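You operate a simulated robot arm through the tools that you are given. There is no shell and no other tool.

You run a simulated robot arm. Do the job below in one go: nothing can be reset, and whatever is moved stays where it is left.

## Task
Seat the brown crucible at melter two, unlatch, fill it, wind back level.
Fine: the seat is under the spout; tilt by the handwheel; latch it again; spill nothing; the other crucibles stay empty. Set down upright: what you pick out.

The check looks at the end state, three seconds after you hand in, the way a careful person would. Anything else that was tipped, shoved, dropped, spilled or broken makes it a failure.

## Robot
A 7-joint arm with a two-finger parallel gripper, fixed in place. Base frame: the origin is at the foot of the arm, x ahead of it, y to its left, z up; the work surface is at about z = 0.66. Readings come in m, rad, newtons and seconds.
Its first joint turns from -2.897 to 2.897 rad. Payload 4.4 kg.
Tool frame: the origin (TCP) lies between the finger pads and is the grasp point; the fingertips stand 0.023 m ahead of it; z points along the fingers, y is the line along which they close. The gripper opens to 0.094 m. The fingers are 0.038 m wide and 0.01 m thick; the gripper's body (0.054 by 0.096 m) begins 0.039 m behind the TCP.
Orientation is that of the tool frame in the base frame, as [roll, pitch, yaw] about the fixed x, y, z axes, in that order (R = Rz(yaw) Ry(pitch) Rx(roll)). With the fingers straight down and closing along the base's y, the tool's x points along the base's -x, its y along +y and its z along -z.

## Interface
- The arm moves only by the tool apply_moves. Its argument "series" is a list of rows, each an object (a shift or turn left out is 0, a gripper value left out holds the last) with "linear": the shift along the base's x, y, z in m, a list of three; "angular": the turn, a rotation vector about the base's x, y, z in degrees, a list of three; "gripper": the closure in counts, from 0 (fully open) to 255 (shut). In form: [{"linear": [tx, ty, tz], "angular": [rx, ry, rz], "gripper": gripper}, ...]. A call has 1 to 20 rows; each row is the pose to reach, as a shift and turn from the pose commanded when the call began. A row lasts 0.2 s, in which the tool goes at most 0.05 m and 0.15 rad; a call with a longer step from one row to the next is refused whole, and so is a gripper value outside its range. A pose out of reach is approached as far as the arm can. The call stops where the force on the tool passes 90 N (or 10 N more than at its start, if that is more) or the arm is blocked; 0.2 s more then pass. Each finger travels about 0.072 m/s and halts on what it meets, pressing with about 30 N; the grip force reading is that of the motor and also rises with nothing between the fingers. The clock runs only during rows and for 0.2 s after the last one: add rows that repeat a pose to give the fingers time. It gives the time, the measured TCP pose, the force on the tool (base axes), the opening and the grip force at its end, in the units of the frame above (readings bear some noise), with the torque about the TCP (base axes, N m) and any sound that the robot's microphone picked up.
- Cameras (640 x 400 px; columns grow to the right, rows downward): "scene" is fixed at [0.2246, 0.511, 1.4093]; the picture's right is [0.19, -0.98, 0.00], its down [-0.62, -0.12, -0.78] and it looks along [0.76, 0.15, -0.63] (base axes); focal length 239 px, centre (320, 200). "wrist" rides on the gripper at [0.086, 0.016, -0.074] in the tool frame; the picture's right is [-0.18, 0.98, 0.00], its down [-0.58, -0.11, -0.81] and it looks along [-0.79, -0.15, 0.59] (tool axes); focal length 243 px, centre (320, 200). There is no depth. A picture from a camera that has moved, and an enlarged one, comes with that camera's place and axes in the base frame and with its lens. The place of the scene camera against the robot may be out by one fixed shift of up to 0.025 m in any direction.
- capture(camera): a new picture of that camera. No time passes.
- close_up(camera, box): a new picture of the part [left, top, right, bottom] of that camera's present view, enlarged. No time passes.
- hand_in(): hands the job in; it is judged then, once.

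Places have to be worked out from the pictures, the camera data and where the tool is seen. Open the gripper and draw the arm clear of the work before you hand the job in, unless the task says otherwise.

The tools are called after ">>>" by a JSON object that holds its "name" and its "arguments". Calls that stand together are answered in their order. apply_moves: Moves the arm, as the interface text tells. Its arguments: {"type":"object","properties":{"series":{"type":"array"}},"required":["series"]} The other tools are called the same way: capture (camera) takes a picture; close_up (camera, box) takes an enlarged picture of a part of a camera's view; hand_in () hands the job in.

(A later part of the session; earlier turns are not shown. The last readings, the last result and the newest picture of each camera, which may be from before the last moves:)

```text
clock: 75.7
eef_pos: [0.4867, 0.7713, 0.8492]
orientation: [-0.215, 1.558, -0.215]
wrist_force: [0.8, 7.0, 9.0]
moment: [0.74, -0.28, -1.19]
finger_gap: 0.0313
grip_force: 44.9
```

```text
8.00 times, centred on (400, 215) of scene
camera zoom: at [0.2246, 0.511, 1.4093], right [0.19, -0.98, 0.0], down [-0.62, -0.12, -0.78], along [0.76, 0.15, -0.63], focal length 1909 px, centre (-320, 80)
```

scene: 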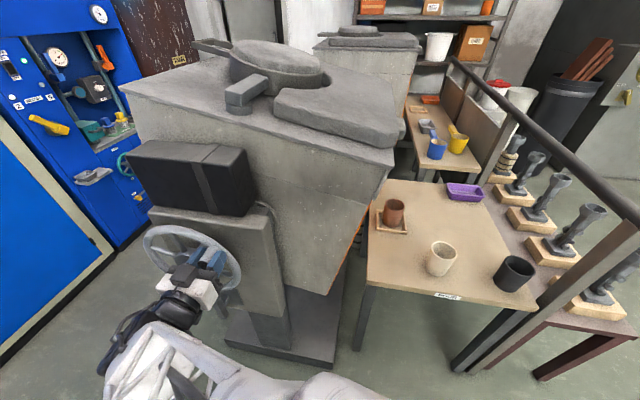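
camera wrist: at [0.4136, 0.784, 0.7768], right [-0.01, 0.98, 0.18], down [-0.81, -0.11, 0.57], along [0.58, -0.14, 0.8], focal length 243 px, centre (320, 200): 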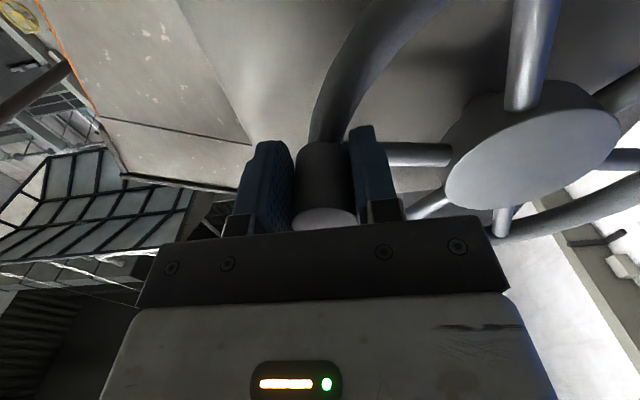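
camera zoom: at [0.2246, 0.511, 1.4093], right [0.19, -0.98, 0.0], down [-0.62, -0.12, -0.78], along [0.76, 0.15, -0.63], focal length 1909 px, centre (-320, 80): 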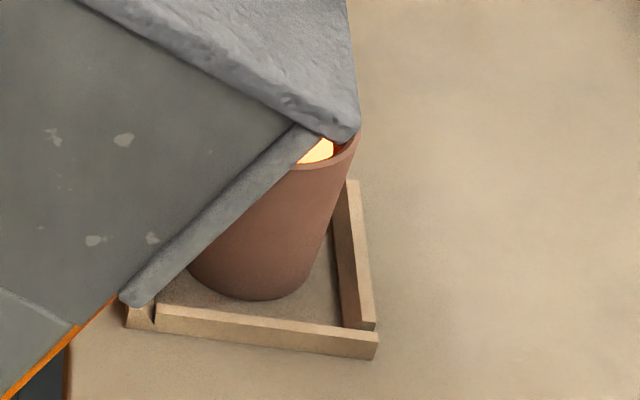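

I add about 1° more of wheel (worth ~5 mm of level), let it drain, then I will wind back a bit to see the crucible unobstructed.

>>> {"name": "apply_moves", "arguments": {"series": [{"linear": [0, 0.0007, -0.002]}, {"linear": [0, 0.0007, -0.002]}, {"linear": [0, 0.0007, -0.002]}, {"linear": [0, 0.0007, -0.002]}]}}

>>> {"name": "close_up", "arguments": {"camera": "scene", "box": [388, 196, 406, 212]}}

>>> {"name": "close_up", "arguments": {"camera": "scene", "box": [350, 120, 450, 240]}}

```text
clock: 76.7
eef_pos: [0.4859, 0.7717, 0.8482]
orientation: [-0.215, 1.558, -0.214]
wrist_force: [-4.6, 6.1, 7.4]
moment: [0.65, -0.18, -1.12]
finger_gap: 0.0315
grip_force: 45.4
```

```text
16.00 times, centred on (397, 204) of scene
camera zoom: at [0.2246, 0.511, 1.4093], right [0.19, -0.98, 0.0], down [-0.62, -0.12, -0.78], along [0.76, 0.15, -0.63], focal length 3819 px, centre (-912, 136)
```

zoom: 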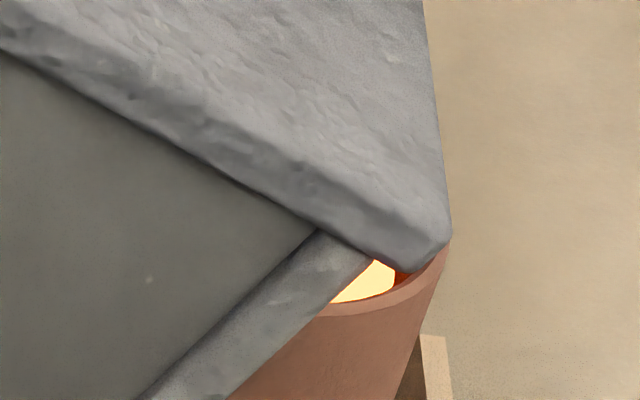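

```text
3.33 times, centred on (400, 180) of scene
camera zoom: at [0.2246, 0.511, 1.4093], right [0.19, -0.98, 0.0], down [-0.62, -0.12, -0.78], along [0.76, 0.15, -0.63], focal length 796 px, centre (53, 267)
```

zoom: 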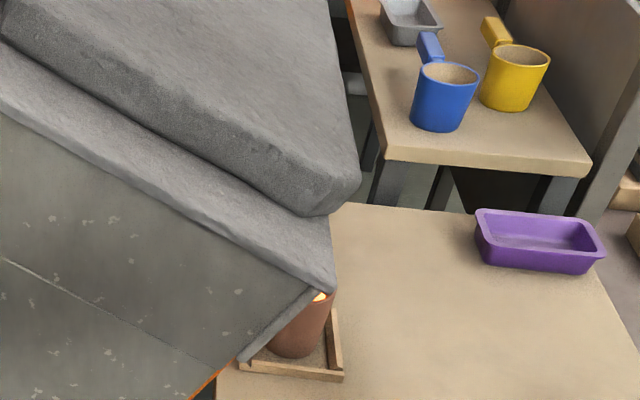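

Little change from that last nudge. I wind the wheel back about 26° so the furnace corner clears the view, and inspect the level.

>>> {"name": "apply_moves", "arguments": {"series": [{"linear": [0, -0.002, 0.006]}, {"linear": [0, -0.0038, 0.0122]}, {"linear": [0, -0.0052, 0.019]}, {"linear": [0, -0.0063, 0.0261]}, {"linear": [0, -0.007, 0.033]}, {"linear": [0, -0.0072, 0.0402]}, {"linear": [0, -0.007, 0.0464]}, {"linear": [0, -0.0066, 0.0524]}]}}

>>> {"name": "close_up", "arguments": {"camera": "scene", "box": [380, 190, 410, 215]}}

>>> {"name": "capture", "arguments": {"camera": "scene"}}

```text
clock: 78.6
eef_pos: [0.4864, 0.7664, 0.9003]
orientation: [-0.146, 1.559, -0.139]
wrist_force: [15.1, 31.7, -10.2]
moment: [-0.89, 0.12, -1.55]
finger_gap: 0.0312
grip_force: 44.8
stopped in row 8: the force on the tool passed its limit at 96 N (the readings are from after the stop); the commanded pose is now the measured one
```

```text
16.00 times, centred on (395, 202) of scene
camera zoom: at [0.2246, 0.511, 1.4093], right [0.19, -0.98, 0.0], down [-0.62, -0.12, -0.78], along [0.76, 0.15, -0.63], focal length 3819 px, centre (-880, 160)
```

zoom: 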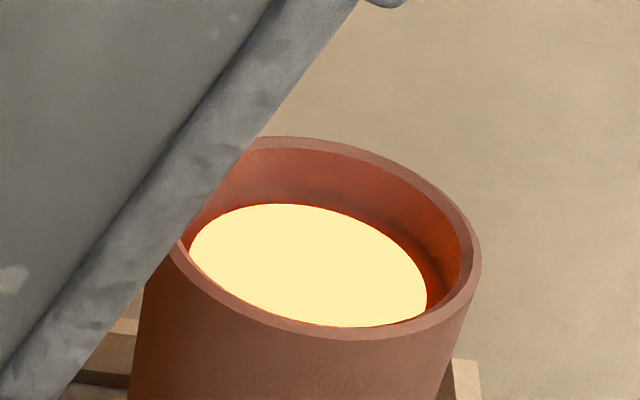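

```text
taken
```

scene: 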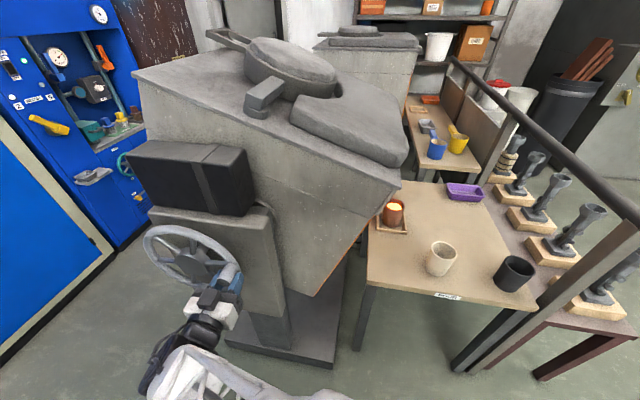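

Clear view now: the melt is about 1.4 cm below the rim (around 80 % by volume), nothing spilled. I want it a bit fuller, so I wind forward again to just short of the earlier maximum.

>>> {"name": "apply_moves", "arguments": {"series": [{"linear": [0, -0.0004, -0.0053]}, {"linear": [0, -0.0014, -0.0113]}, {"linear": [0, -0.0018, -0.0173]}, {"linear": [0, -0.0015, -0.0233]}, {"linear": [0, -0.0009, -0.0293]}, {"linear": [0, 0.0001, -0.0353]}, {"linear": [0, 0.0014, -0.0403]}, {"linear": [0, 0.0029, -0.0453]}, {"linear": [0, 0.0041, -0.0493]}]}}

>>> {"name": "close_up", "arguments": {"camera": "scene", "box": [350, 120, 450, 240]}}

```text
clock: 80.6
eef_pos: [0.4857, 0.7712, 0.8532]
orientation: [0.018, 1.557, 0.024]
wrist_force: [0.3, -0.5, 0.3]
moment: [0.04, 0.0, -0.01]
finger_gap: 0.0
grip_force: 42.7
```

```text
3.33 times, centred on (400, 180) of scene
camera zoom: at [0.2246, 0.511, 1.4093], right [0.19, -0.98, 0.0], down [-0.62, -0.12, -0.78], along [0.76, 0.15, -0.63], focal length 796 px, centre (53, 267)
```

zoom: 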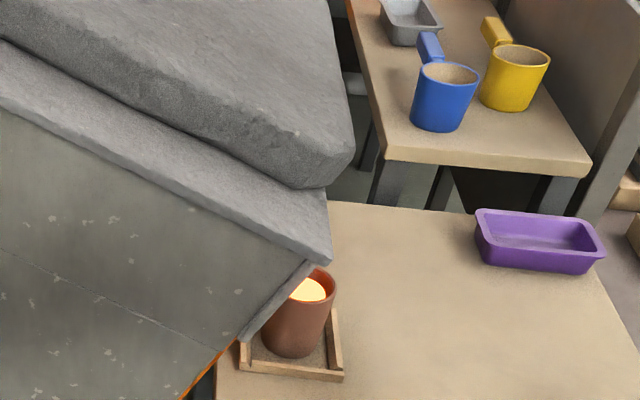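

The fingers have slipped off the knob (gap 0), but the furnace is holding its tilt by itself. I look at where the knob is.

>>> {"name": "capture", "arguments": {"camera": "wrist"}}

>>> {"name": "close_up", "arguments": {"camera": "scene", "box": [130, 200, 270, 340]}}

```text
taken
camera wrist: at [0.4129, 0.7876, 0.7668], right [-0.01, 0.98, 0.18], down [-0.81, -0.11, 0.57], along [0.58, -0.15, 0.8], focal length 243 px, centre (320, 200)
```

wrist: 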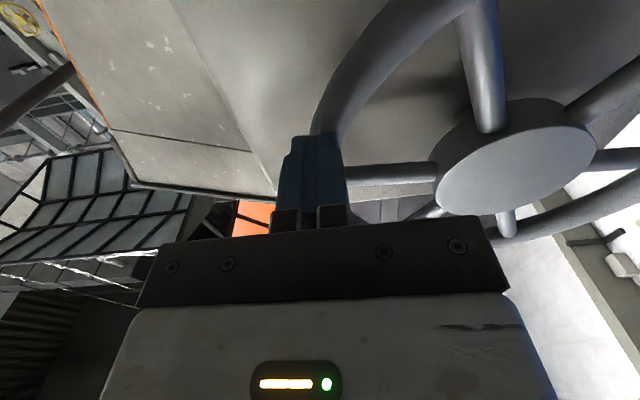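

```text
2.86 times, centred on (200, 270) of scene
camera zoom: at [0.2246, 0.511, 1.4093], right [0.19, -0.98, 0.0], down [-0.62, -0.12, -0.78], along [0.76, 0.15, -0.63], focal length 682 px, centre (663, 0)
```

zoom: 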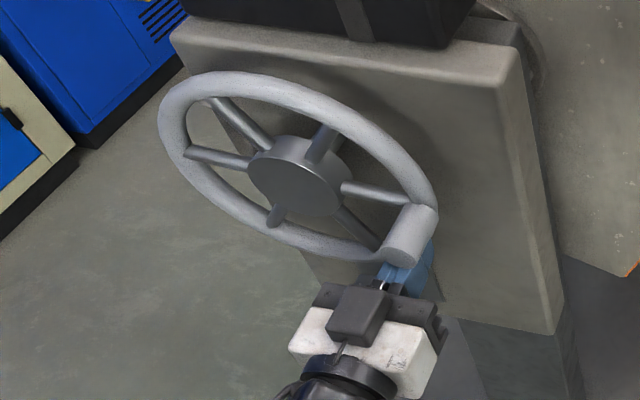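

The knob is at about (y 0.764, z 0.90), above the closed fingers; gripping along y relied on friction there. I back off and roll the tool +90° so I can grip along the knob's direction of travel and turn with the wheel.

>>> {"name": "apply_moves", "arguments": {"series": [{"linear": [-0.03, 0, 0]}, {"linear": [-0.06, 0, 0]}, {"linear": [-0.1, 0, 0], "gripper": 200}, {"linear": [-0.12, 0, 0.01], "gripper": 100}, {"linear": [-0.12, 0, 0.03], "gripper": 60}]}}

>>> {"name": "apply_moves", "arguments": {"series": [{"angular": [8, 0, 0]}, {"angular": [16, 0, 0]}, {"angular": [24, 0, 0]}, {"angular": [32, 0, 0]}, {"angular": [40, 0, 0]}, {"angular": [48, 0, 0]}, {"angular": [56, 0, 0]}, {"angular": [64, 0, 0]}, {"angular": [72, 0, 0]}, {"angular": [80, 0, 0]}, {"angular": [88, 0, 0]}, {"angular": [90, 0, 0]}]}}

>>> {"name": "capture", "arguments": {"camera": "wrist"}}

>>> {"name": "capture", "arguments": {"camera": "scene"}}

```text
clock: 81.8
eef_pos: [0.3659, 0.7697, 0.8817]
orientation: [-0.177, 1.559, -0.172]
wrist_force: [-0.1, -0.3, 0.2]
moment: [0.0, -0.01, 0.0]
finger_gap: 0.0718
grip_force: 0.1
```

```text
clock: 84.4
eef_pos: [0.367, 0.7777, 0.8895]
orientation: [1.559, 0.813, 1.553]
wrist_force: [0.6, -0.2, -0.2]
moment: [-0.01, -0.01, -0.02]
finger_gap: 0.0719
grip_force: 0.0
out of reach, approached as far as the arm can: row 6, 7, 8, 9, 10, 11, 12
```

```text
taken
camera wrist: at [0.2936, 0.8496, 0.8389], right [0.0, 0.59, 0.81], down [-0.81, -0.47, 0.34], along [0.58, -0.66, 0.48], focal length 243 px, centre (320, 200)
```

wrist: 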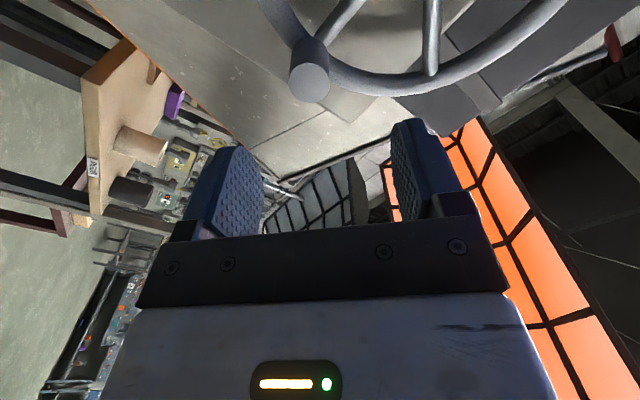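

```text
taken
```

scene: 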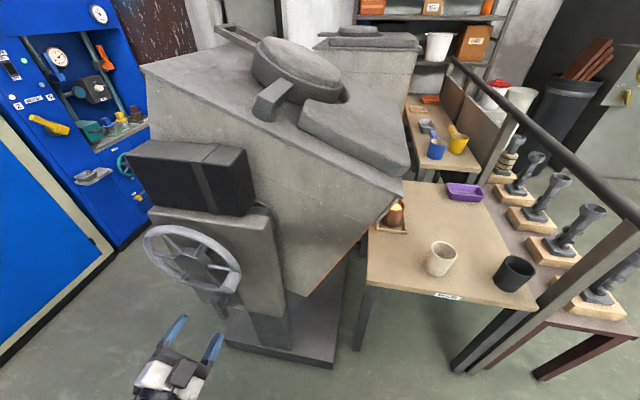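

Positive roll stops at about 43°, so I'll use the negative side (gripper is symmetric). I roll back and see which pose the controller counts from.

>>> {"name": "apply_moves", "arguments": {"series": [{"angular": [-8, 0, 0]}, {"angular": [-16, 0, 0]}, {"angular": [-24, 0, 0]}, {"angular": [-32, 0, 0]}, {"angular": [-40, 0, 0]}]}}

```text
clock: 85.6
eef_pos: [0.3652, 0.7778, 0.8903]
orientation: [1.355, 1.512, 1.355]
wrist_force: [0.9, -0.6, -0.4]
moment: [-0.02, 0.02, -0.02]
finger_gap: 0.0718
grip_force: 0.0
```

It counts from the measured pose. Now I roll on to -90°.

>>> {"name": "apply_moves", "arguments": {"series": [{"angular": [-8, 0, 0]}, {"angular": [-16, 0, 0]}, {"angular": [-24, 0, 0]}, {"angular": [-32, 0, 0]}, {"angular": [-40, 0, 0]}, {"angular": [-48, 0, 0]}, {"angular": [-56, 0, 0]}, {"angular": [-64, 0, 0]}, {"angular": [-72, 0, 0]}, {"angular": [-80, 0, 0]}, {"angular": [-88, 0, 0]}, {"angular": [-93.4, 0, 0]}]}}

>>> {"name": "capture", "arguments": {"camera": "wrist"}}

>>> {"name": "close_up", "arguments": {"camera": "scene", "box": [130, 200, 270, 340]}}

>>> {"name": "close_up", "arguments": {"camera": "scene", "box": [380, 190, 410, 215]}}

```text
clock: 88.2
eef_pos: [0.3659, 0.7771, 0.8897]
orientation: [-1.572, -0.003, -1.559]
wrist_force: [0.1, -0.7, -0.2]
moment: [0.02, 0.0, 0.02]
finger_gap: 0.0717
grip_force: 0.0
```

```text
taken
camera wrist: at [0.2934, 0.6906, 0.8751], right [0.0, 0.18, -0.98], down [-0.81, 0.57, 0.11], along [0.58, 0.8, 0.15], focal length 243 px, centre (320, 200)
```

wrist: 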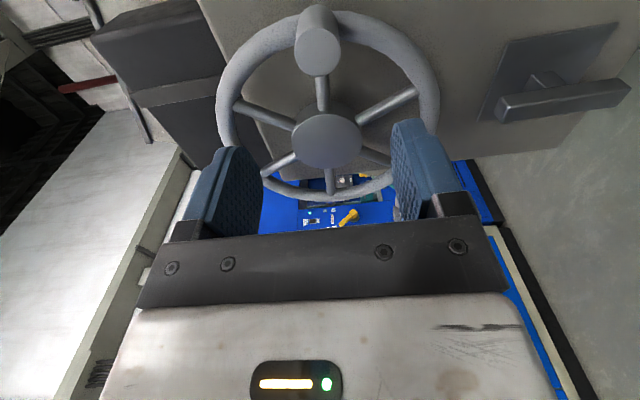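

```text
2.86 times, centred on (200, 270) of scene
camera zoom: at [0.2246, 0.511, 1.4093], right [0.19, -0.98, 0.0], down [-0.62, -0.12, -0.78], along [0.76, 0.15, -0.63], focal length 682 px, centre (663, 0)
```

zoom: 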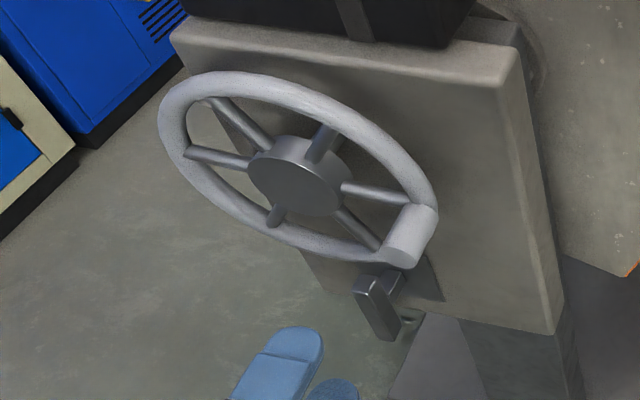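

```text
16.00 times, centred on (395, 202) of scene
camera zoom: at [0.2246, 0.511, 1.4093], right [0.19, -0.98, 0.0], down [-0.62, -0.12, -0.78], along [0.76, 0.15, -0.63], focal length 3819 px, centre (-880, 160)
```

zoom: 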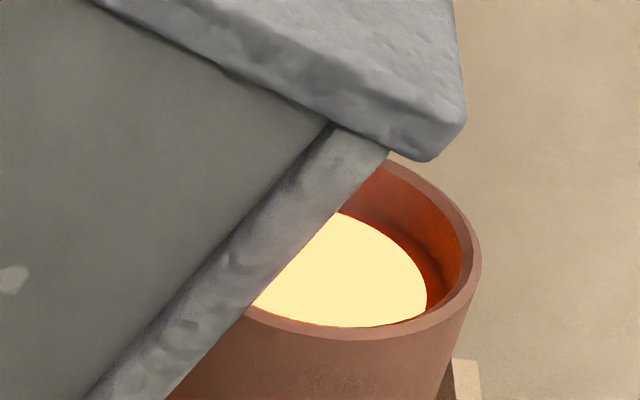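

The latch and wheel are in view with the fingers now closing vertically. I enlarge to place the knob precisely.

>>> {"name": "close_up", "arguments": {"camera": "wrist", "box": [210, 0, 450, 220]}}

```text
1.82 times, centred on (330, 110) of wrist
camera zoom: at [0.2934, 0.6906, 0.8751], right [0.0, 0.18, -0.98], down [-0.81, 0.57, 0.11], along [0.58, 0.8, 0.15], focal length 441 px, centre (302, 364)
```

zoom: 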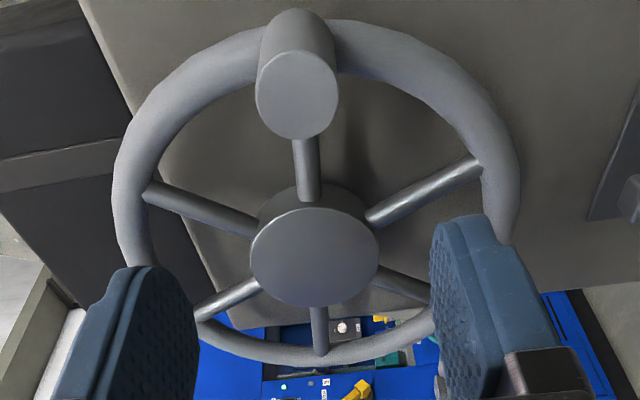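

Knob at (y 0.7644, z 0.890), i.e. wheel angle about 95° about a centre (0.8785, 0.9005) with R 0.114. I align, slide on and grip it vertically.

>>> {"name": "apply_moves", "arguments": {"series": [{"linear": [0.0, -0.0065, 0.0], "angular": [2.6, 0, 0]}, {"linear": [0.02, -0.0127, 0.0003], "angular": [5.2, 0, 0]}, {"linear": [0.05, -0.0127, 0.0003], "angular": [5.2, 0, 0]}, {"linear": [0.08, -0.0127, 0.0003], "angular": [5.2, 0, 0]}, {"linear": [0.105, -0.0127, 0.0003], "angular": [5.2, 0, 0]}, {"linear": [0.12, -0.0127, 0.0003], "angular": [5.2, 0, 0]}]}}

>>> {"name": "apply_moves", "arguments": {"series": [{"gripper": 120}, {"gripper": 180}, {"gripper": 255}, {"gripper": 255}, {"gripper": 255}]}}

>>> {"name": "capture", "arguments": {"camera": "wrist"}}

>>> {"name": "close_up", "arguments": {"camera": "scene", "box": [130, 200, 270, 340]}}

```text
clock: 89.6
eef_pos: [0.4876, 0.7649, 0.8905]
orientation: [-1.569, 0.09, -1.559]
wrist_force: [0.6, -0.3, 0.2]
moment: [-0.01, -0.01, 0.03]
finger_gap: 0.0719
grip_force: 0.0
```

```text
clock: 90.8
eef_pos: [0.4877, 0.7644, 0.8896]
orientation: [-1.57, 0.09, -1.559]
wrist_force: [-0.5, -2.4, -8.3]
moment: [-0.61, -0.7, 0.56]
finger_gap: 0.032
grip_force: 45.4
```

```text
taken
camera wrist: at [0.414, 0.6792, 0.8673], right [0.0, 0.27, -0.96], down [-0.81, 0.56, 0.16], along [0.58, 0.78, 0.22], focal length 243 px, centre (320, 200)
```

wrist: 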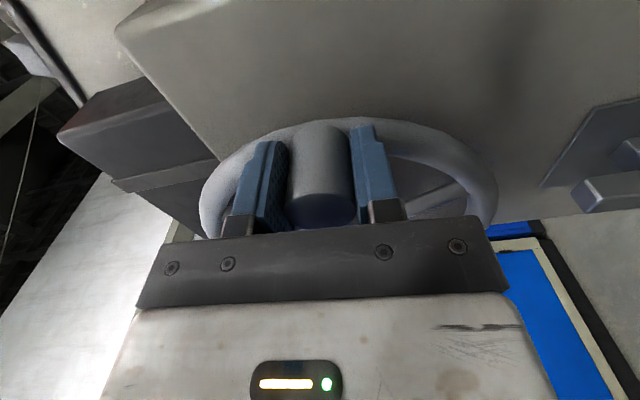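

```text
2.86 times, centred on (200, 270) of scene
camera zoom: at [0.2246, 0.511, 1.4093], right [0.19, -0.98, 0.0], down [-0.62, -0.12, -0.78], along [0.76, 0.15, -0.63], focal length 682 px, centre (663, 0)
```

zoom: 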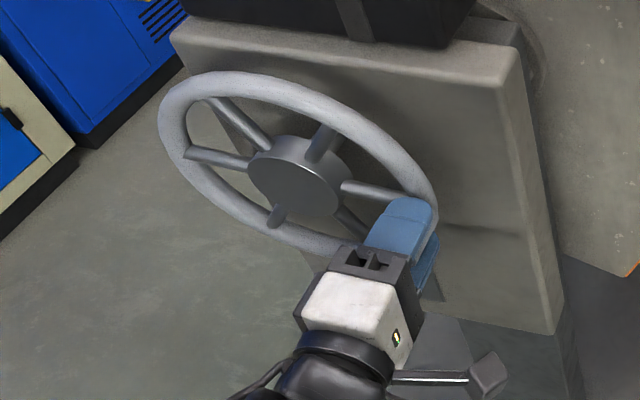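

Firm grip on the knob. I wind forward along the true circle, turning the tool with the wheel, to about 108.5° (just below the earlier maximum of ~110°).

>>> {"name": "apply_moves", "arguments": {"series": [{"linear": [0, 0.0006, -0.0056], "angular": [2.8, 0, 0]}, {"linear": [0, 0.0013, -0.0095], "angular": [4.8, 0, 0]}, {"linear": [0, 0.002, -0.0134], "angular": [6.8, 0, 0]}, {"linear": [0, 0.0034, -0.0192], "angular": [9.8, 0, 0]}, {"linear": [0, 0.0045, -0.023], "angular": [11.8, 0, 0]}, {"linear": [0, 0.0054, -0.0259], "angular": [13.3, 0, 0]}]}}

>>> {"name": "close_up", "arguments": {"camera": "scene", "box": [350, 120, 450, 240]}}

>>> {"name": "close_up", "arguments": {"camera": "scene", "box": [388, 196, 406, 212]}}

```text
clock: 92.2
eef_pos: [0.4872, 0.7704, 0.8642]
orientation: [-1.566, 0.323, -1.559]
wrist_force: [14.9, -7.7, -1.6]
moment: [0.18, 0.45, 1.21]
finger_gap: 0.0319
grip_force: 45.3
```

```text
3.33 times, centred on (400, 180) of scene
camera zoom: at [0.2246, 0.511, 1.4093], right [0.19, -0.98, 0.0], down [-0.62, -0.12, -0.78], along [0.76, 0.15, -0.63], focal length 796 px, centre (53, 267)
```

zoom: 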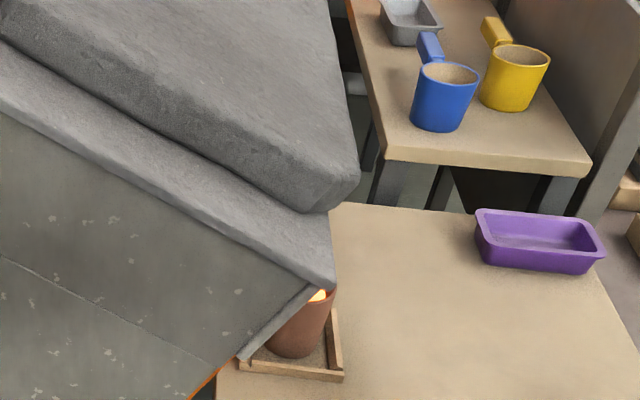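

```text
16.00 times, centred on (397, 204) of scene
camera zoom: at [0.2246, 0.511, 1.4093], right [0.19, -0.98, 0.0], down [-0.62, -0.12, -0.78], along [0.76, 0.15, -0.63], focal length 3819 px, centre (-912, 136)
```

zoom: 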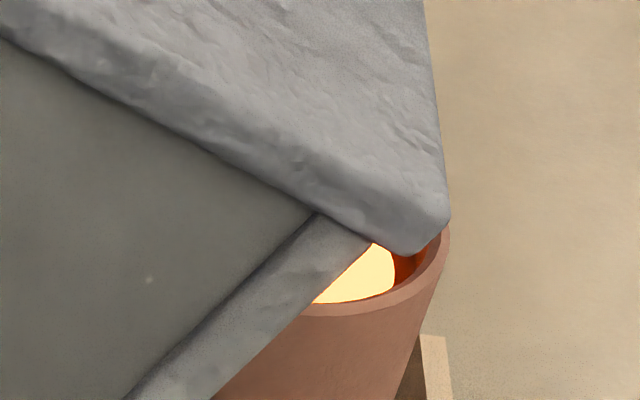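

No flow yet, as expected (the corner is still short of its earlier lowest position). I go on to about 110.6° and let any flow drain.

>>> {"name": "apply_moves", "arguments": {"series": [{"linear": [0, 0.0007, -0.002], "angular": [1.1, 0, 0]}, {"linear": [0, 0.0014, -0.0039], "angular": [2.1, 0, 0]}]}}

>>> {"name": "close_up", "arguments": {"camera": "scene", "box": [350, 120, 450, 240]}}

>>> {"name": "close_up", "arguments": {"camera": "scene", "box": [388, 196, 406, 212]}}

```text
clock: 92.8
eef_pos: [0.4862, 0.7706, 0.8616]
orientation: [-1.566, 0.36, -1.558]
wrist_force: [26.2, -8.9, 1.7]
moment: [0.47, 0.65, 0.27]
finger_gap: 0.0324
grip_force: 44.3
```

```text
3.33 times, centred on (400, 180) of scene
camera zoom: at [0.2246, 0.511, 1.4093], right [0.19, -0.98, 0.0], down [-0.62, -0.12, -0.78], along [0.76, 0.15, -0.63], focal length 796 px, centre (53, 267)
```

zoom: 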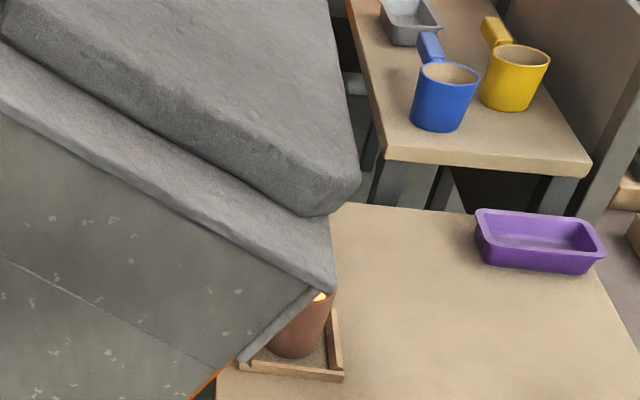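

```text
16.00 times, centred on (397, 204) of scene
camera zoom: at [0.2246, 0.511, 1.4093], right [0.19, -0.98, 0.0], down [-0.62, -0.12, -0.78], along [0.76, 0.15, -0.63], focal length 3819 px, centre (-912, 136)
```

zoom: 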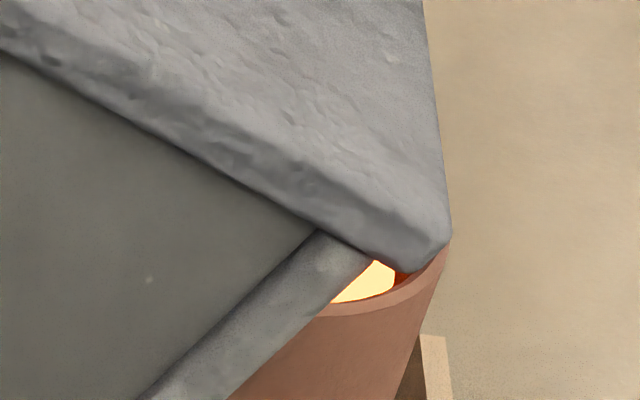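

That matches the earlier maximum (no new flow). I add 0.8° and hold.

>>> {"name": "apply_moves", "arguments": {"series": [{"linear": [0, 0.0006, -0.0015], "angular": [0.8, 0, 0]}]}}

>>> {"name": "close_up", "arguments": {"camera": "scene", "box": [350, 120, 450, 240]}}

>>> {"name": "apply_moves", "arguments": {"series": [{"linear": [0, 0, 0]}]}}

>>> {"name": "close_up", "arguments": {"camera": "scene", "box": [388, 196, 406, 212]}}

```text
clock: 93.2
eef_pos: [0.4862, 0.7713, 0.8598]
orientation: [-1.566, 0.373, -1.559]
wrist_force: [36.5, -7.1, 1.5]
moment: [0.19, 0.64, 0.3]
finger_gap: 0.0317
grip_force: 44.8
```

```text
3.33 times, centred on (400, 180) of scene
camera zoom: at [0.2246, 0.511, 1.4093], right [0.19, -0.98, 0.0], down [-0.62, -0.12, -0.78], along [0.76, 0.15, -0.63], focal length 796 px, centre (53, 267)
```

zoom: 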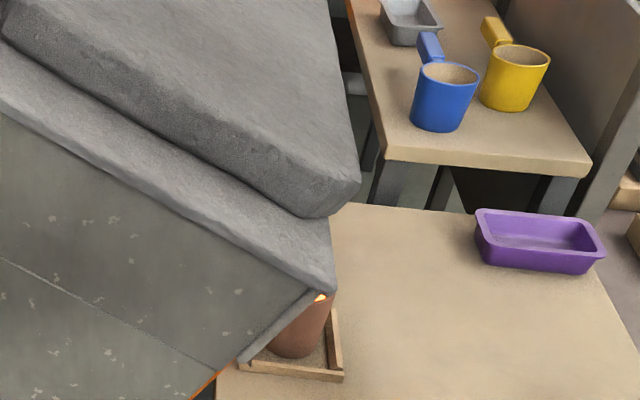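

```text
clock: 93.6
eef_pos: [0.487, 0.7728, 0.8587]
orientation: [-1.565, 0.371, -1.559]
wrist_force: [38.8, -3.4, -0.4]
moment: [0.08, 0.61, 0.16]
finger_gap: 0.032
grip_force: 45.2
```

```text
16.00 times, centred on (397, 204) of scene
camera zoom: at [0.2246, 0.511, 1.4093], right [0.19, -0.98, 0.0], down [-0.62, -0.12, -0.78], along [0.76, 0.15, -0.63], focal length 3819 px, centre (-912, 136)
```

zoom: 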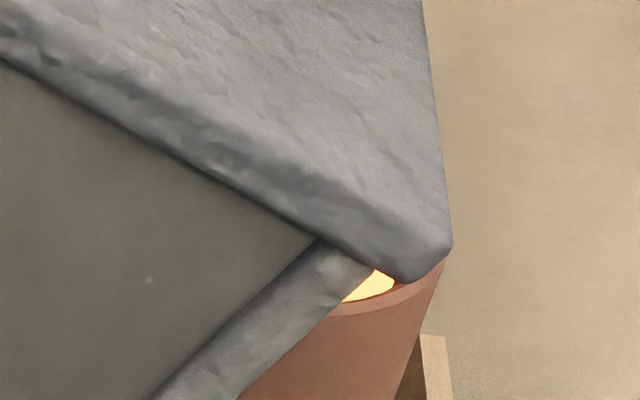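

No further flow at this tilt. I go on in 1° steps, checking for the stream each time.

>>> {"name": "apply_moves", "arguments": {"series": [{"linear": [0.001, 0.0007, -0.0018], "angular": [1, 0, 0]}]}}

>>> {"name": "close_up", "arguments": {"camera": "scene", "box": [350, 120, 450, 240]}}

>>> {"name": "close_up", "arguments": {"camera": "scene", "box": [388, 196, 406, 212]}}

```text
clock: 94.0
eef_pos: [0.4876, 0.772, 0.857]
orientation: [-1.564, 0.39, -1.557]
wrist_force: [11.6, -13.9, 4.0]
moment: [0.47, 0.28, -0.1]
finger_gap: 0.032
grip_force: 44.9
```

```text
3.33 times, centred on (400, 180) of scene
camera zoom: at [0.2246, 0.511, 1.4093], right [0.19, -0.98, 0.0], down [-0.62, -0.12, -0.78], along [0.76, 0.15, -0.63], focal length 796 px, centre (53, 267)
```

zoom: 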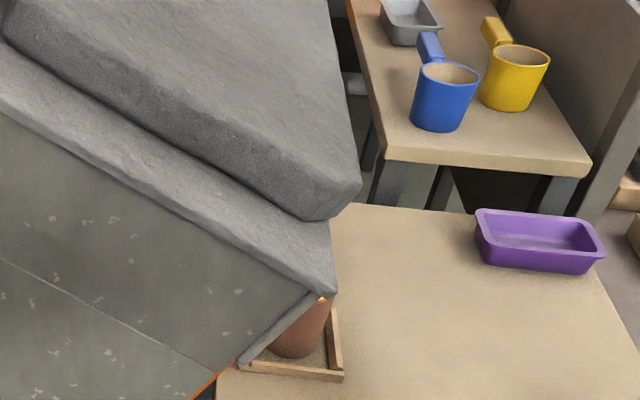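

```text
16.00 times, centred on (397, 204) of scene
camera zoom: at [0.2246, 0.511, 1.4093], right [0.19, -0.98, 0.0], down [-0.62, -0.12, -0.78], along [0.76, 0.15, -0.63], focal length 3819 px, centre (-912, 136)
```

zoom: 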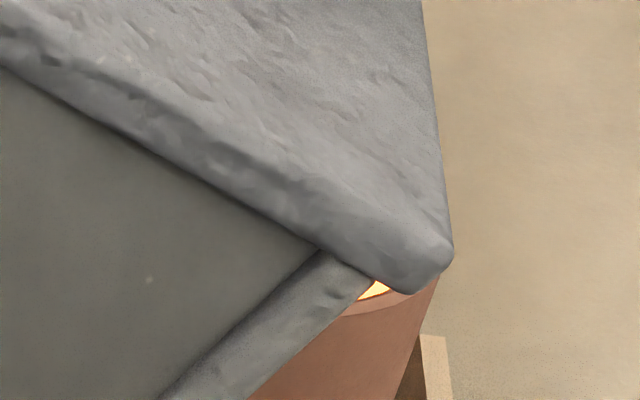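

Still nothing. A further 1.6° could raise the level by at most ~7 mm, which is safe, so I try that and watch.

>>> {"name": "apply_moves", "arguments": {"series": [{"linear": [0, 0.0013, -0.003], "angular": [1.6, 0, 0]}]}}

>>> {"name": "close_up", "arguments": {"camera": "scene", "box": [350, 120, 450, 240]}}

>>> {"name": "close_up", "arguments": {"camera": "scene", "box": [388, 196, 406, 212]}}

```text
clock: 94.4
eef_pos: [0.4868, 0.7752, 0.8527]
orientation: [-1.567, 0.415, -1.558]
wrist_force: [-8.1, -9.7, 2.0]
moment: [0.54, -0.4, -1.05]
finger_gap: 0.0319
grip_force: 45.1
```

```text
3.33 times, centred on (400, 180) of scene
camera zoom: at [0.2246, 0.511, 1.4093], right [0.19, -0.98, 0.0], down [-0.62, -0.12, -0.78], along [0.76, 0.15, -0.63], focal length 796 px, centre (53, 267)
```

zoom: 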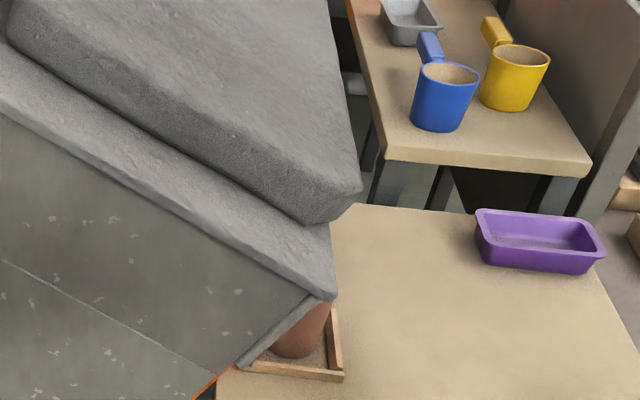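

```text
16.00 times, centred on (397, 204) of scene
camera zoom: at [0.2246, 0.511, 1.4093], right [0.19, -0.98, 0.0], down [-0.62, -0.12, -0.78], along [0.76, 0.15, -0.63], focal length 3819 px, centre (-912, 136)
```

zoom: 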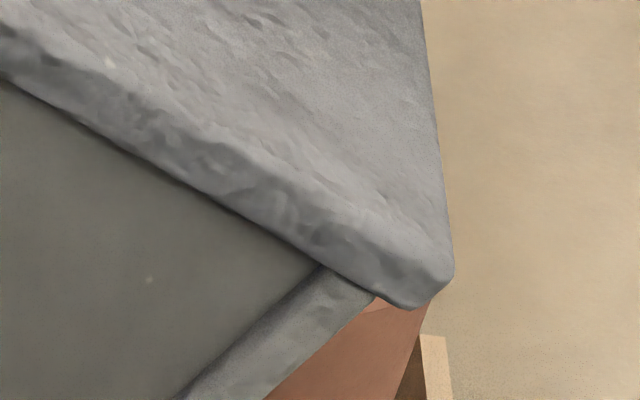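

No stream at all now, and the surface is hidden. I wind back to about 95° to look at the level again.

>>> {"name": "apply_moves", "arguments": {"series": [{"linear": [0, -0.0025, 0.0063], "angular": [-3.5, 0, 0]}, {"linear": [0, -0.0047, 0.0129], "angular": [-7, 0, 0]}, {"linear": [0, -0.0066, 0.0197], "angular": [-10.5, 0, 0]}, {"linear": [0, -0.008, 0.0265], "angular": [-14, 0, 0]}, {"linear": [0, -0.009, 0.0334], "angular": [-17.5, 0, 0]}, {"linear": [0, -0.0094, 0.0365], "angular": [-19, 0, 0]}]}}

>>> {"name": "close_up", "arguments": {"camera": "scene", "box": [380, 190, 410, 215]}}

>>> {"name": "close_up", "arguments": {"camera": "scene", "box": [350, 120, 450, 240]}}

```text
clock: 95.8
eef_pos: [0.4874, 0.7656, 0.8902]
orientation: [-1.569, 0.084, -1.559]
wrist_force: [-33.6, -2.2, -8.4]
moment: [-0.3, 0.63, 0.05]
finger_gap: 0.0321
grip_force: 45.2
```

```text
16.00 times, centred on (395, 202) of scene
camera zoom: at [0.2246, 0.511, 1.4093], right [0.19, -0.98, 0.0], down [-0.62, -0.12, -0.78], along [0.76, 0.15, -0.63], focal length 3819 px, centre (-880, 160)
```

zoom: 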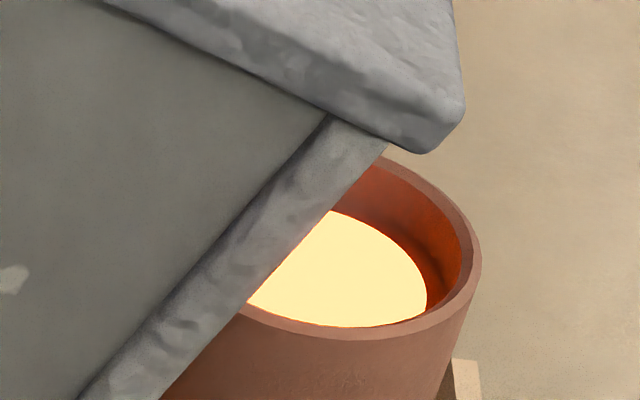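

```text
3.33 times, centred on (400, 180) of scene
camera zoom: at [0.2246, 0.511, 1.4093], right [0.19, -0.98, 0.0], down [-0.62, -0.12, -0.78], along [0.76, 0.15, -0.63], focal length 796 px, centre (53, 267)
```

zoom: 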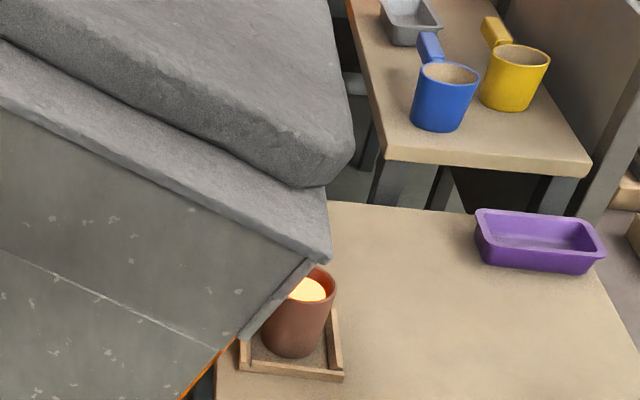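

The level is unchanged at about 1.4 cm below the rim, so either the charge is spent or more tilt is needed. I wind forward again past 114° in small watched steps to find out.

>>> {"name": "apply_moves", "arguments": {"series": [{"linear": [0.001, 0.001, -0.007], "angular": [3.5, 0, 0]}, {"linear": [0.001, 0.0024, -0.0139], "angular": [7, 0, 0]}, {"linear": [0.001, 0.0042, -0.0207], "angular": [10.5, 0, 0]}, {"linear": [0.001, 0.0065, -0.0273], "angular": [14, 0, 0]}, {"linear": [0.001, 0.0091, -0.0338], "angular": [17.5, 0, 0]}, {"linear": [0.001, 0.0105, -0.037], "angular": [19.3, 0, 0]}]}}

>>> {"name": "close_up", "arguments": {"camera": "scene", "box": [350, 100, 450, 240]}}

```text
clock: 97.2
eef_pos: [0.488, 0.7742, 0.8522]
orientation: [-1.564, 0.423, -1.557]
wrist_force: [-83.2, -22.5, -1.7]
moment: [0.93, -0.94, -0.41]
finger_gap: 0.0318
grip_force: 44.4
```

```text
2.86 times, centred on (400, 170) of scene
camera zoom: at [0.2246, 0.511, 1.4093], right [0.19, -0.98, 0.0], down [-0.62, -0.12, -0.78], along [0.76, 0.15, -0.63], focal length 682 px, centre (91, 286)
```

zoom: 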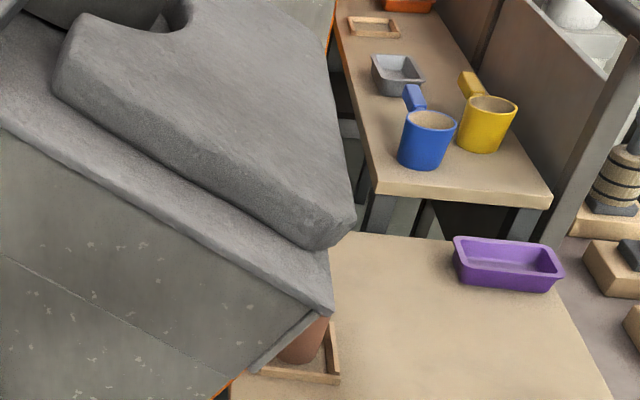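

A strong push in -x (83 N) has built up; I relieve it by backing 2.5 mm in x, then add 1.5° more.

>>> {"name": "apply_moves", "arguments": {"series": [{"linear": [-0.0015, 0, 0]}, {"linear": [-0.0025, 0, 0]}]}}

>>> {"name": "apply_moves", "arguments": {"series": [{"linear": [0, 0.0013, -0.0027], "angular": [1.5, 0, 0]}]}}

>>> {"name": "close_up", "arguments": {"camera": "scene", "box": [350, 100, 450, 240]}}

```text
clock: 97.8
eef_pos: [0.4869, 0.7755, 0.8526]
orientation: [-1.566, 0.423, -1.559]
wrist_force: [-21.0, 4.9, -15.8]
moment: [-1.23, 0.63, 0.7]
finger_gap: 0.0319
grip_force: 45.2
```

```text
clock: 98.2
eef_pos: [0.4874, 0.7752, 0.8518]
orientation: [-1.566, 0.449, -1.56]
wrist_force: [-15.3, -19.9, -3.3]
moment: [0.52, 1.11, 0.24]
finger_gap: 0.0318
grip_force: 45.0
```

```text
2.86 times, centred on (400, 170) of scene
camera zoom: at [0.2246, 0.511, 1.4093], right [0.19, -0.98, 0.0], down [-0.62, -0.12, -0.78], along [0.76, 0.15, -0.63], focal length 682 px, centre (91, 286)
```

zoom: 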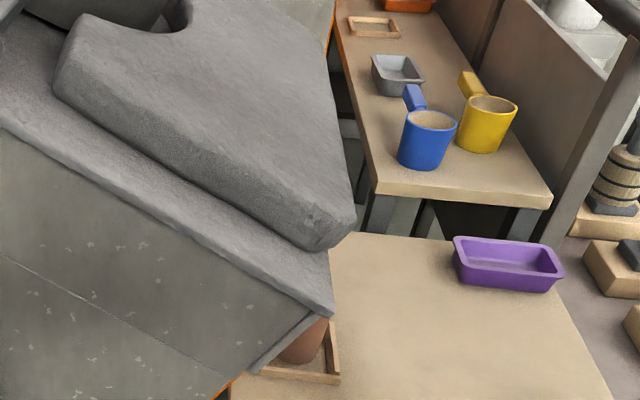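

No stream. I step another 2°.

>>> {"name": "apply_moves", "arguments": {"series": [{"linear": [-0.0005, 0.0015, -0.0036], "angular": [2, 0, 0]}]}}

>>> {"name": "close_up", "arguments": {"camera": "scene", "box": [350, 100, 450, 240]}}

>>> {"name": "apply_moves", "arguments": {"series": [{"linear": [-0.0003, 0.0018, -0.0036], "angular": [2, 0, 0]}]}}

>>> {"name": "close_up", "arguments": {"camera": "scene", "box": [350, 100, 450, 240]}}

```text
clock: 98.6
eef_pos: [0.4876, 0.7771, 0.8473]
orientation: [-1.562, 0.485, -1.558]
wrist_force: [17.4, -11.7, -6.1]
moment: [0.04, 1.18, -0.42]
finger_gap: 0.0317
grip_force: 45.1
```

```text
2.86 times, centred on (400, 170) of scene
camera zoom: at [0.2246, 0.511, 1.4093], right [0.19, -0.98, 0.0], down [-0.62, -0.12, -0.78], along [0.76, 0.15, -0.63], focal length 682 px, centre (91, 286)
```

zoom: 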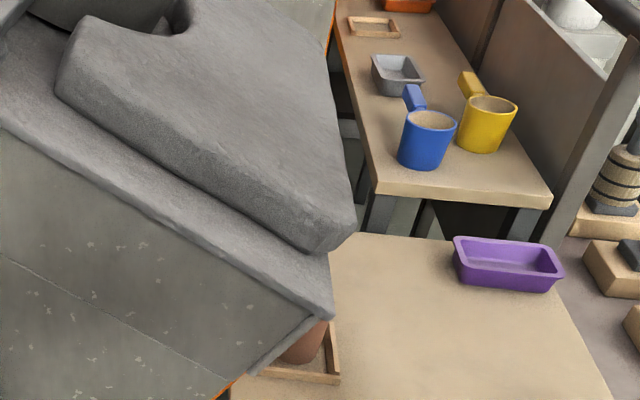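

```text
clock: 99.0
eef_pos: [0.4862, 0.7788, 0.8454]
orientation: [-1.565, 0.519, -1.559]
wrist_force: [37.0, -11.2, -1.0]
moment: [0.08, 0.75, 0.43]
finger_gap: 0.032
grip_force: 44.3
```

```text
2.86 times, centred on (400, 170) of scene
camera zoom: at [0.2246, 0.511, 1.4093], right [0.19, -0.98, 0.0], down [-0.62, -0.12, -0.78], along [0.76, 0.15, -0.63], focal length 682 px, centre (91, 286)
```

zoom: 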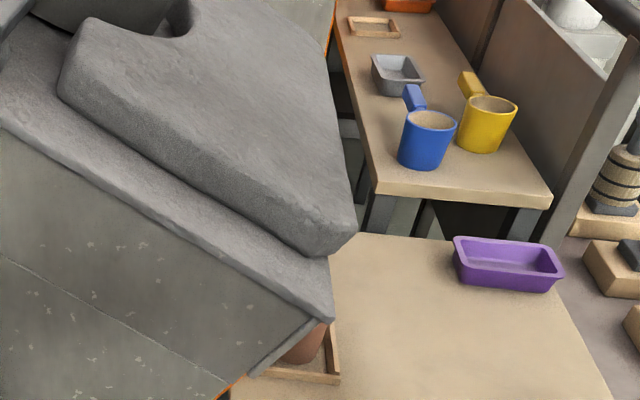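

No flow even at 119°, so the furnace has given its charge. I wind back to about 87° along the circle and check the level.

>>> {"name": "apply_moves", "arguments": {"series": [{"linear": [0, -0.0039, 0.0076], "angular": [-4.3, 0, 0]}, {"linear": [0, -0.007, 0.0149], "angular": [-8.3, 0, 0]}, {"linear": [0, -0.0096, 0.0225], "angular": [-12.3, 0, 0]}, {"linear": [0, -0.0117, 0.0302], "angular": [-16.3, 0, 0]}, {"linear": [0, -0.0132, 0.038], "angular": [-20.3, 0, 0]}, {"linear": [0, -0.0142, 0.0459], "angular": [-24.3, 0, 0]}, {"linear": [0, -0.0146, 0.0538], "angular": [-28.3, 0, 0]}, {"linear": [0, -0.0144, 0.0618], "angular": [-32.3, 0, 0]}]}}

>>> {"name": "close_up", "arguments": {"camera": "scene", "box": [380, 190, 410, 215]}}

>>> {"name": "capture", "arguments": {"camera": "scene"}}

```text
clock: 100.8
eef_pos: [0.4857, 0.7657, 0.9048]
orientation: [-1.57, -0.048, -1.559]
wrist_force: [3.2, -6.6, -6.8]
moment: [-0.43, -0.39, 0.21]
finger_gap: 0.0321
grip_force: 45.1
```

```text
16.00 times, centred on (395, 202) of scene
camera zoom: at [0.2246, 0.511, 1.4093], right [0.19, -0.98, 0.0], down [-0.62, -0.12, -0.78], along [0.76, 0.15, -0.63], focal length 3819 px, centre (-880, 160)
```

zoom: 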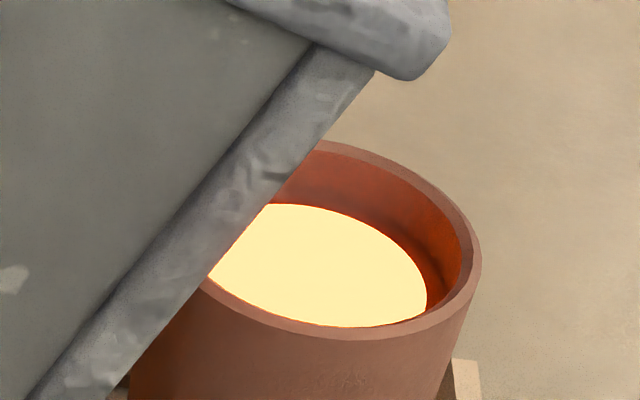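

```text
taken
```

scene: 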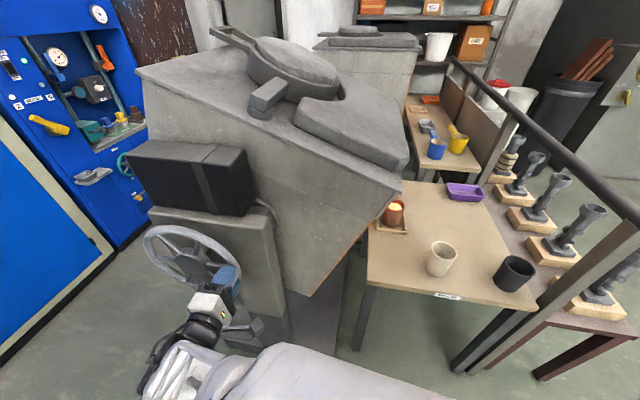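

The level is the same and nothing is spilled, so the pour is complete. I wind the wheel back, turning the tool with it, first to about 47°.

>>> {"name": "apply_moves", "arguments": {"series": [{"linear": [0, 0.0009, 0.0099], "angular": [-5, 0, 0]}, {"linear": [0, 0.0027, 0.0197], "angular": [-10, 0, 0]}, {"linear": [0, 0.0054, 0.0292], "angular": [-15, 0, 0]}, {"linear": [0, 0.0089, 0.0385], "angular": [-20, 0, 0]}, {"linear": [0, 0.0131, 0.0475], "angular": [-25, 0, 0]}, {"linear": [0, 0.0182, 0.0561], "angular": [-30, 0, 0]}, {"linear": [0, 0.024, 0.0642], "angular": [-35, 0, 0]}, {"linear": [0, 0.0304, 0.0717], "angular": [-40, 0, 0]}]}}

>>> {"name": "capture", "arguments": {"camera": "scene"}}

```text
clock: 102.6
eef_pos: [0.4867, 0.7969, 0.9772]
orientation: [-1.58, -0.745, -1.555]
wrist_force: [0.6, -0.2, -6.5]
moment: [-0.47, 0.17, -0.91]
finger_gap: 0.0319
grip_force: 44.4
```

```text
taken
```

scene: 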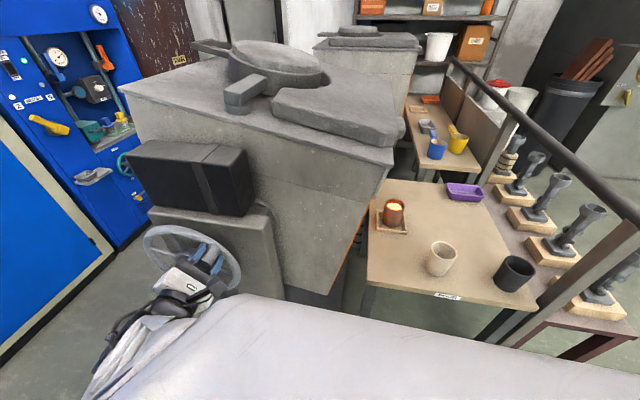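

Smooth, with low forces; the furnace is coming back. I continue to about 12°.

>>> {"name": "apply_moves", "arguments": {"series": [{"linear": [0, 0.0071, 0.007], "angular": [-5, 0, 0]}, {"linear": [0, 0.0148, 0.0133], "angular": [-10, 0, 0]}, {"linear": [0, 0.023, 0.019], "angular": [-15, 0, 0]}, {"linear": [0, 0.0316, 0.0239], "angular": [-20, 0, 0]}, {"linear": [0, 0.0407, 0.028], "angular": [-25, 0, 0]}, {"linear": [0, 0.0501, 0.0313], "angular": [-30, 0, 0]}, {"linear": [0, 0.0597, 0.0338], "angular": [-35, 0, 0]}]}}

>>> {"name": "capture", "arguments": {"camera": "scene"}}

>>> {"name": "capture", "arguments": {"camera": "wrist"}}

```text
clock: 104.2
eef_pos: [0.4847, 0.8561, 1.0119]
orientation: [-1.624, -1.357, -1.518]
wrist_force: [-3.2, -3.2, -1.2]
moment: [-0.37, -0.65, -1.01]
finger_gap: 0.0319
grip_force: 44.8
```

```text
taken
```

scene: 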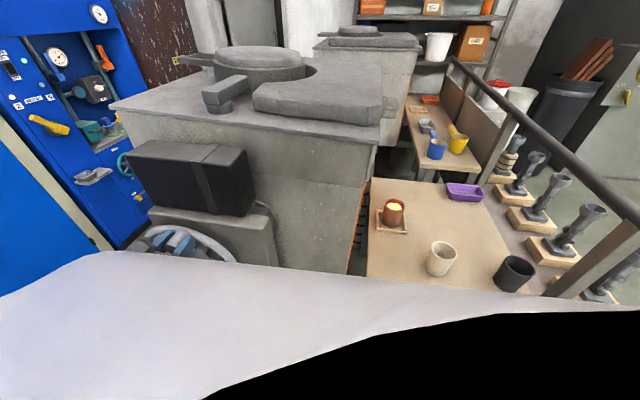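

```text
taken
camera wrist: at [0.4118, 0.8214, 1.0948], right [0.0, -0.92, -0.39], down [-0.81, 0.23, -0.54], along [0.58, 0.32, -0.75], focal length 243 px, centre (320, 200)
```

wrist: 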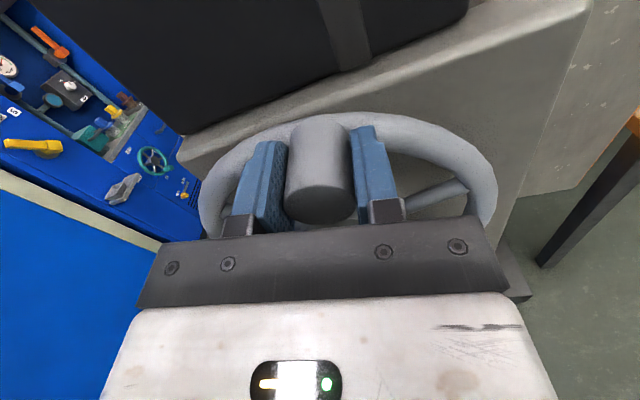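

Nearly level: the wheel is at about 12°. I bring it gently toward its starting position (knob y about 0.880).

>>> {"name": "apply_moves", "arguments": {"series": [{"linear": [0, 0.0059, 0.001], "angular": [-3, 0, 0]}, {"linear": [0, 0.0118, 0.0018], "angular": [-6, 0, 0]}, {"linear": [0, 0.0177, 0.0023], "angular": [-9, 0, 0]}, {"linear": [0, 0.0217, 0.0025], "angular": [-11, 0, 0]}]}}

>>> {"name": "capture", "arguments": {"camera": "scene"}}

>>> {"name": "close_up", "arguments": {"camera": "scene", "box": [100, 20, 420, 220]}}

```text
clock: 105.2
eef_pos: [0.4861, 0.8774, 1.014]
orientation: [-2.026, -1.548, -1.114]
wrist_force: [-9.6, -1.8, 3.3]
moment: [-0.32, 0.22, -1.06]
finger_gap: 0.032
grip_force: 45.2
```

```text
taken
```

scene: 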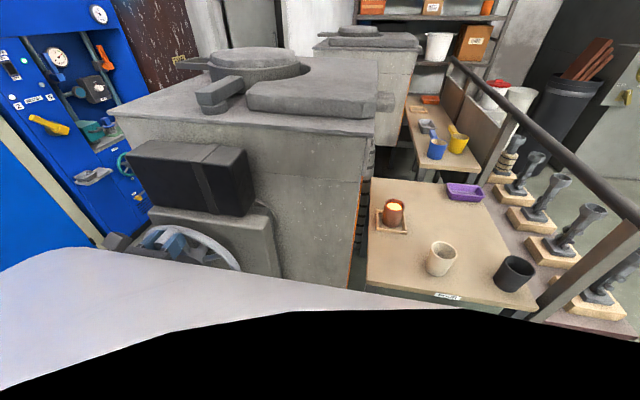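

```text
2.00 times, centred on (260, 120) of scene
camera zoom: at [0.2246, 0.511, 1.4093], right [0.19, -0.98, 0.0], down [-0.62, -0.12, -0.78], along [0.76, 0.15, -0.63], focal length 477 px, centre (440, 360)
```

zoom: 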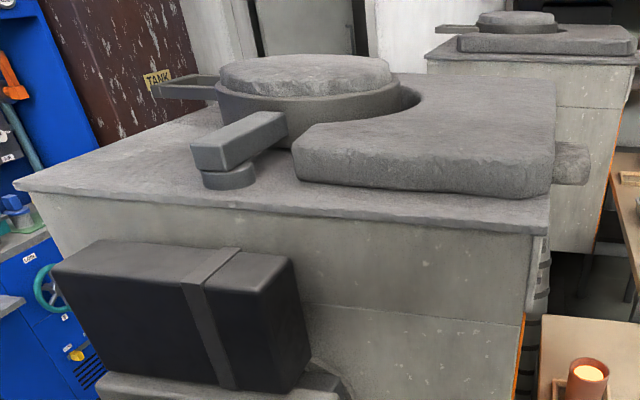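

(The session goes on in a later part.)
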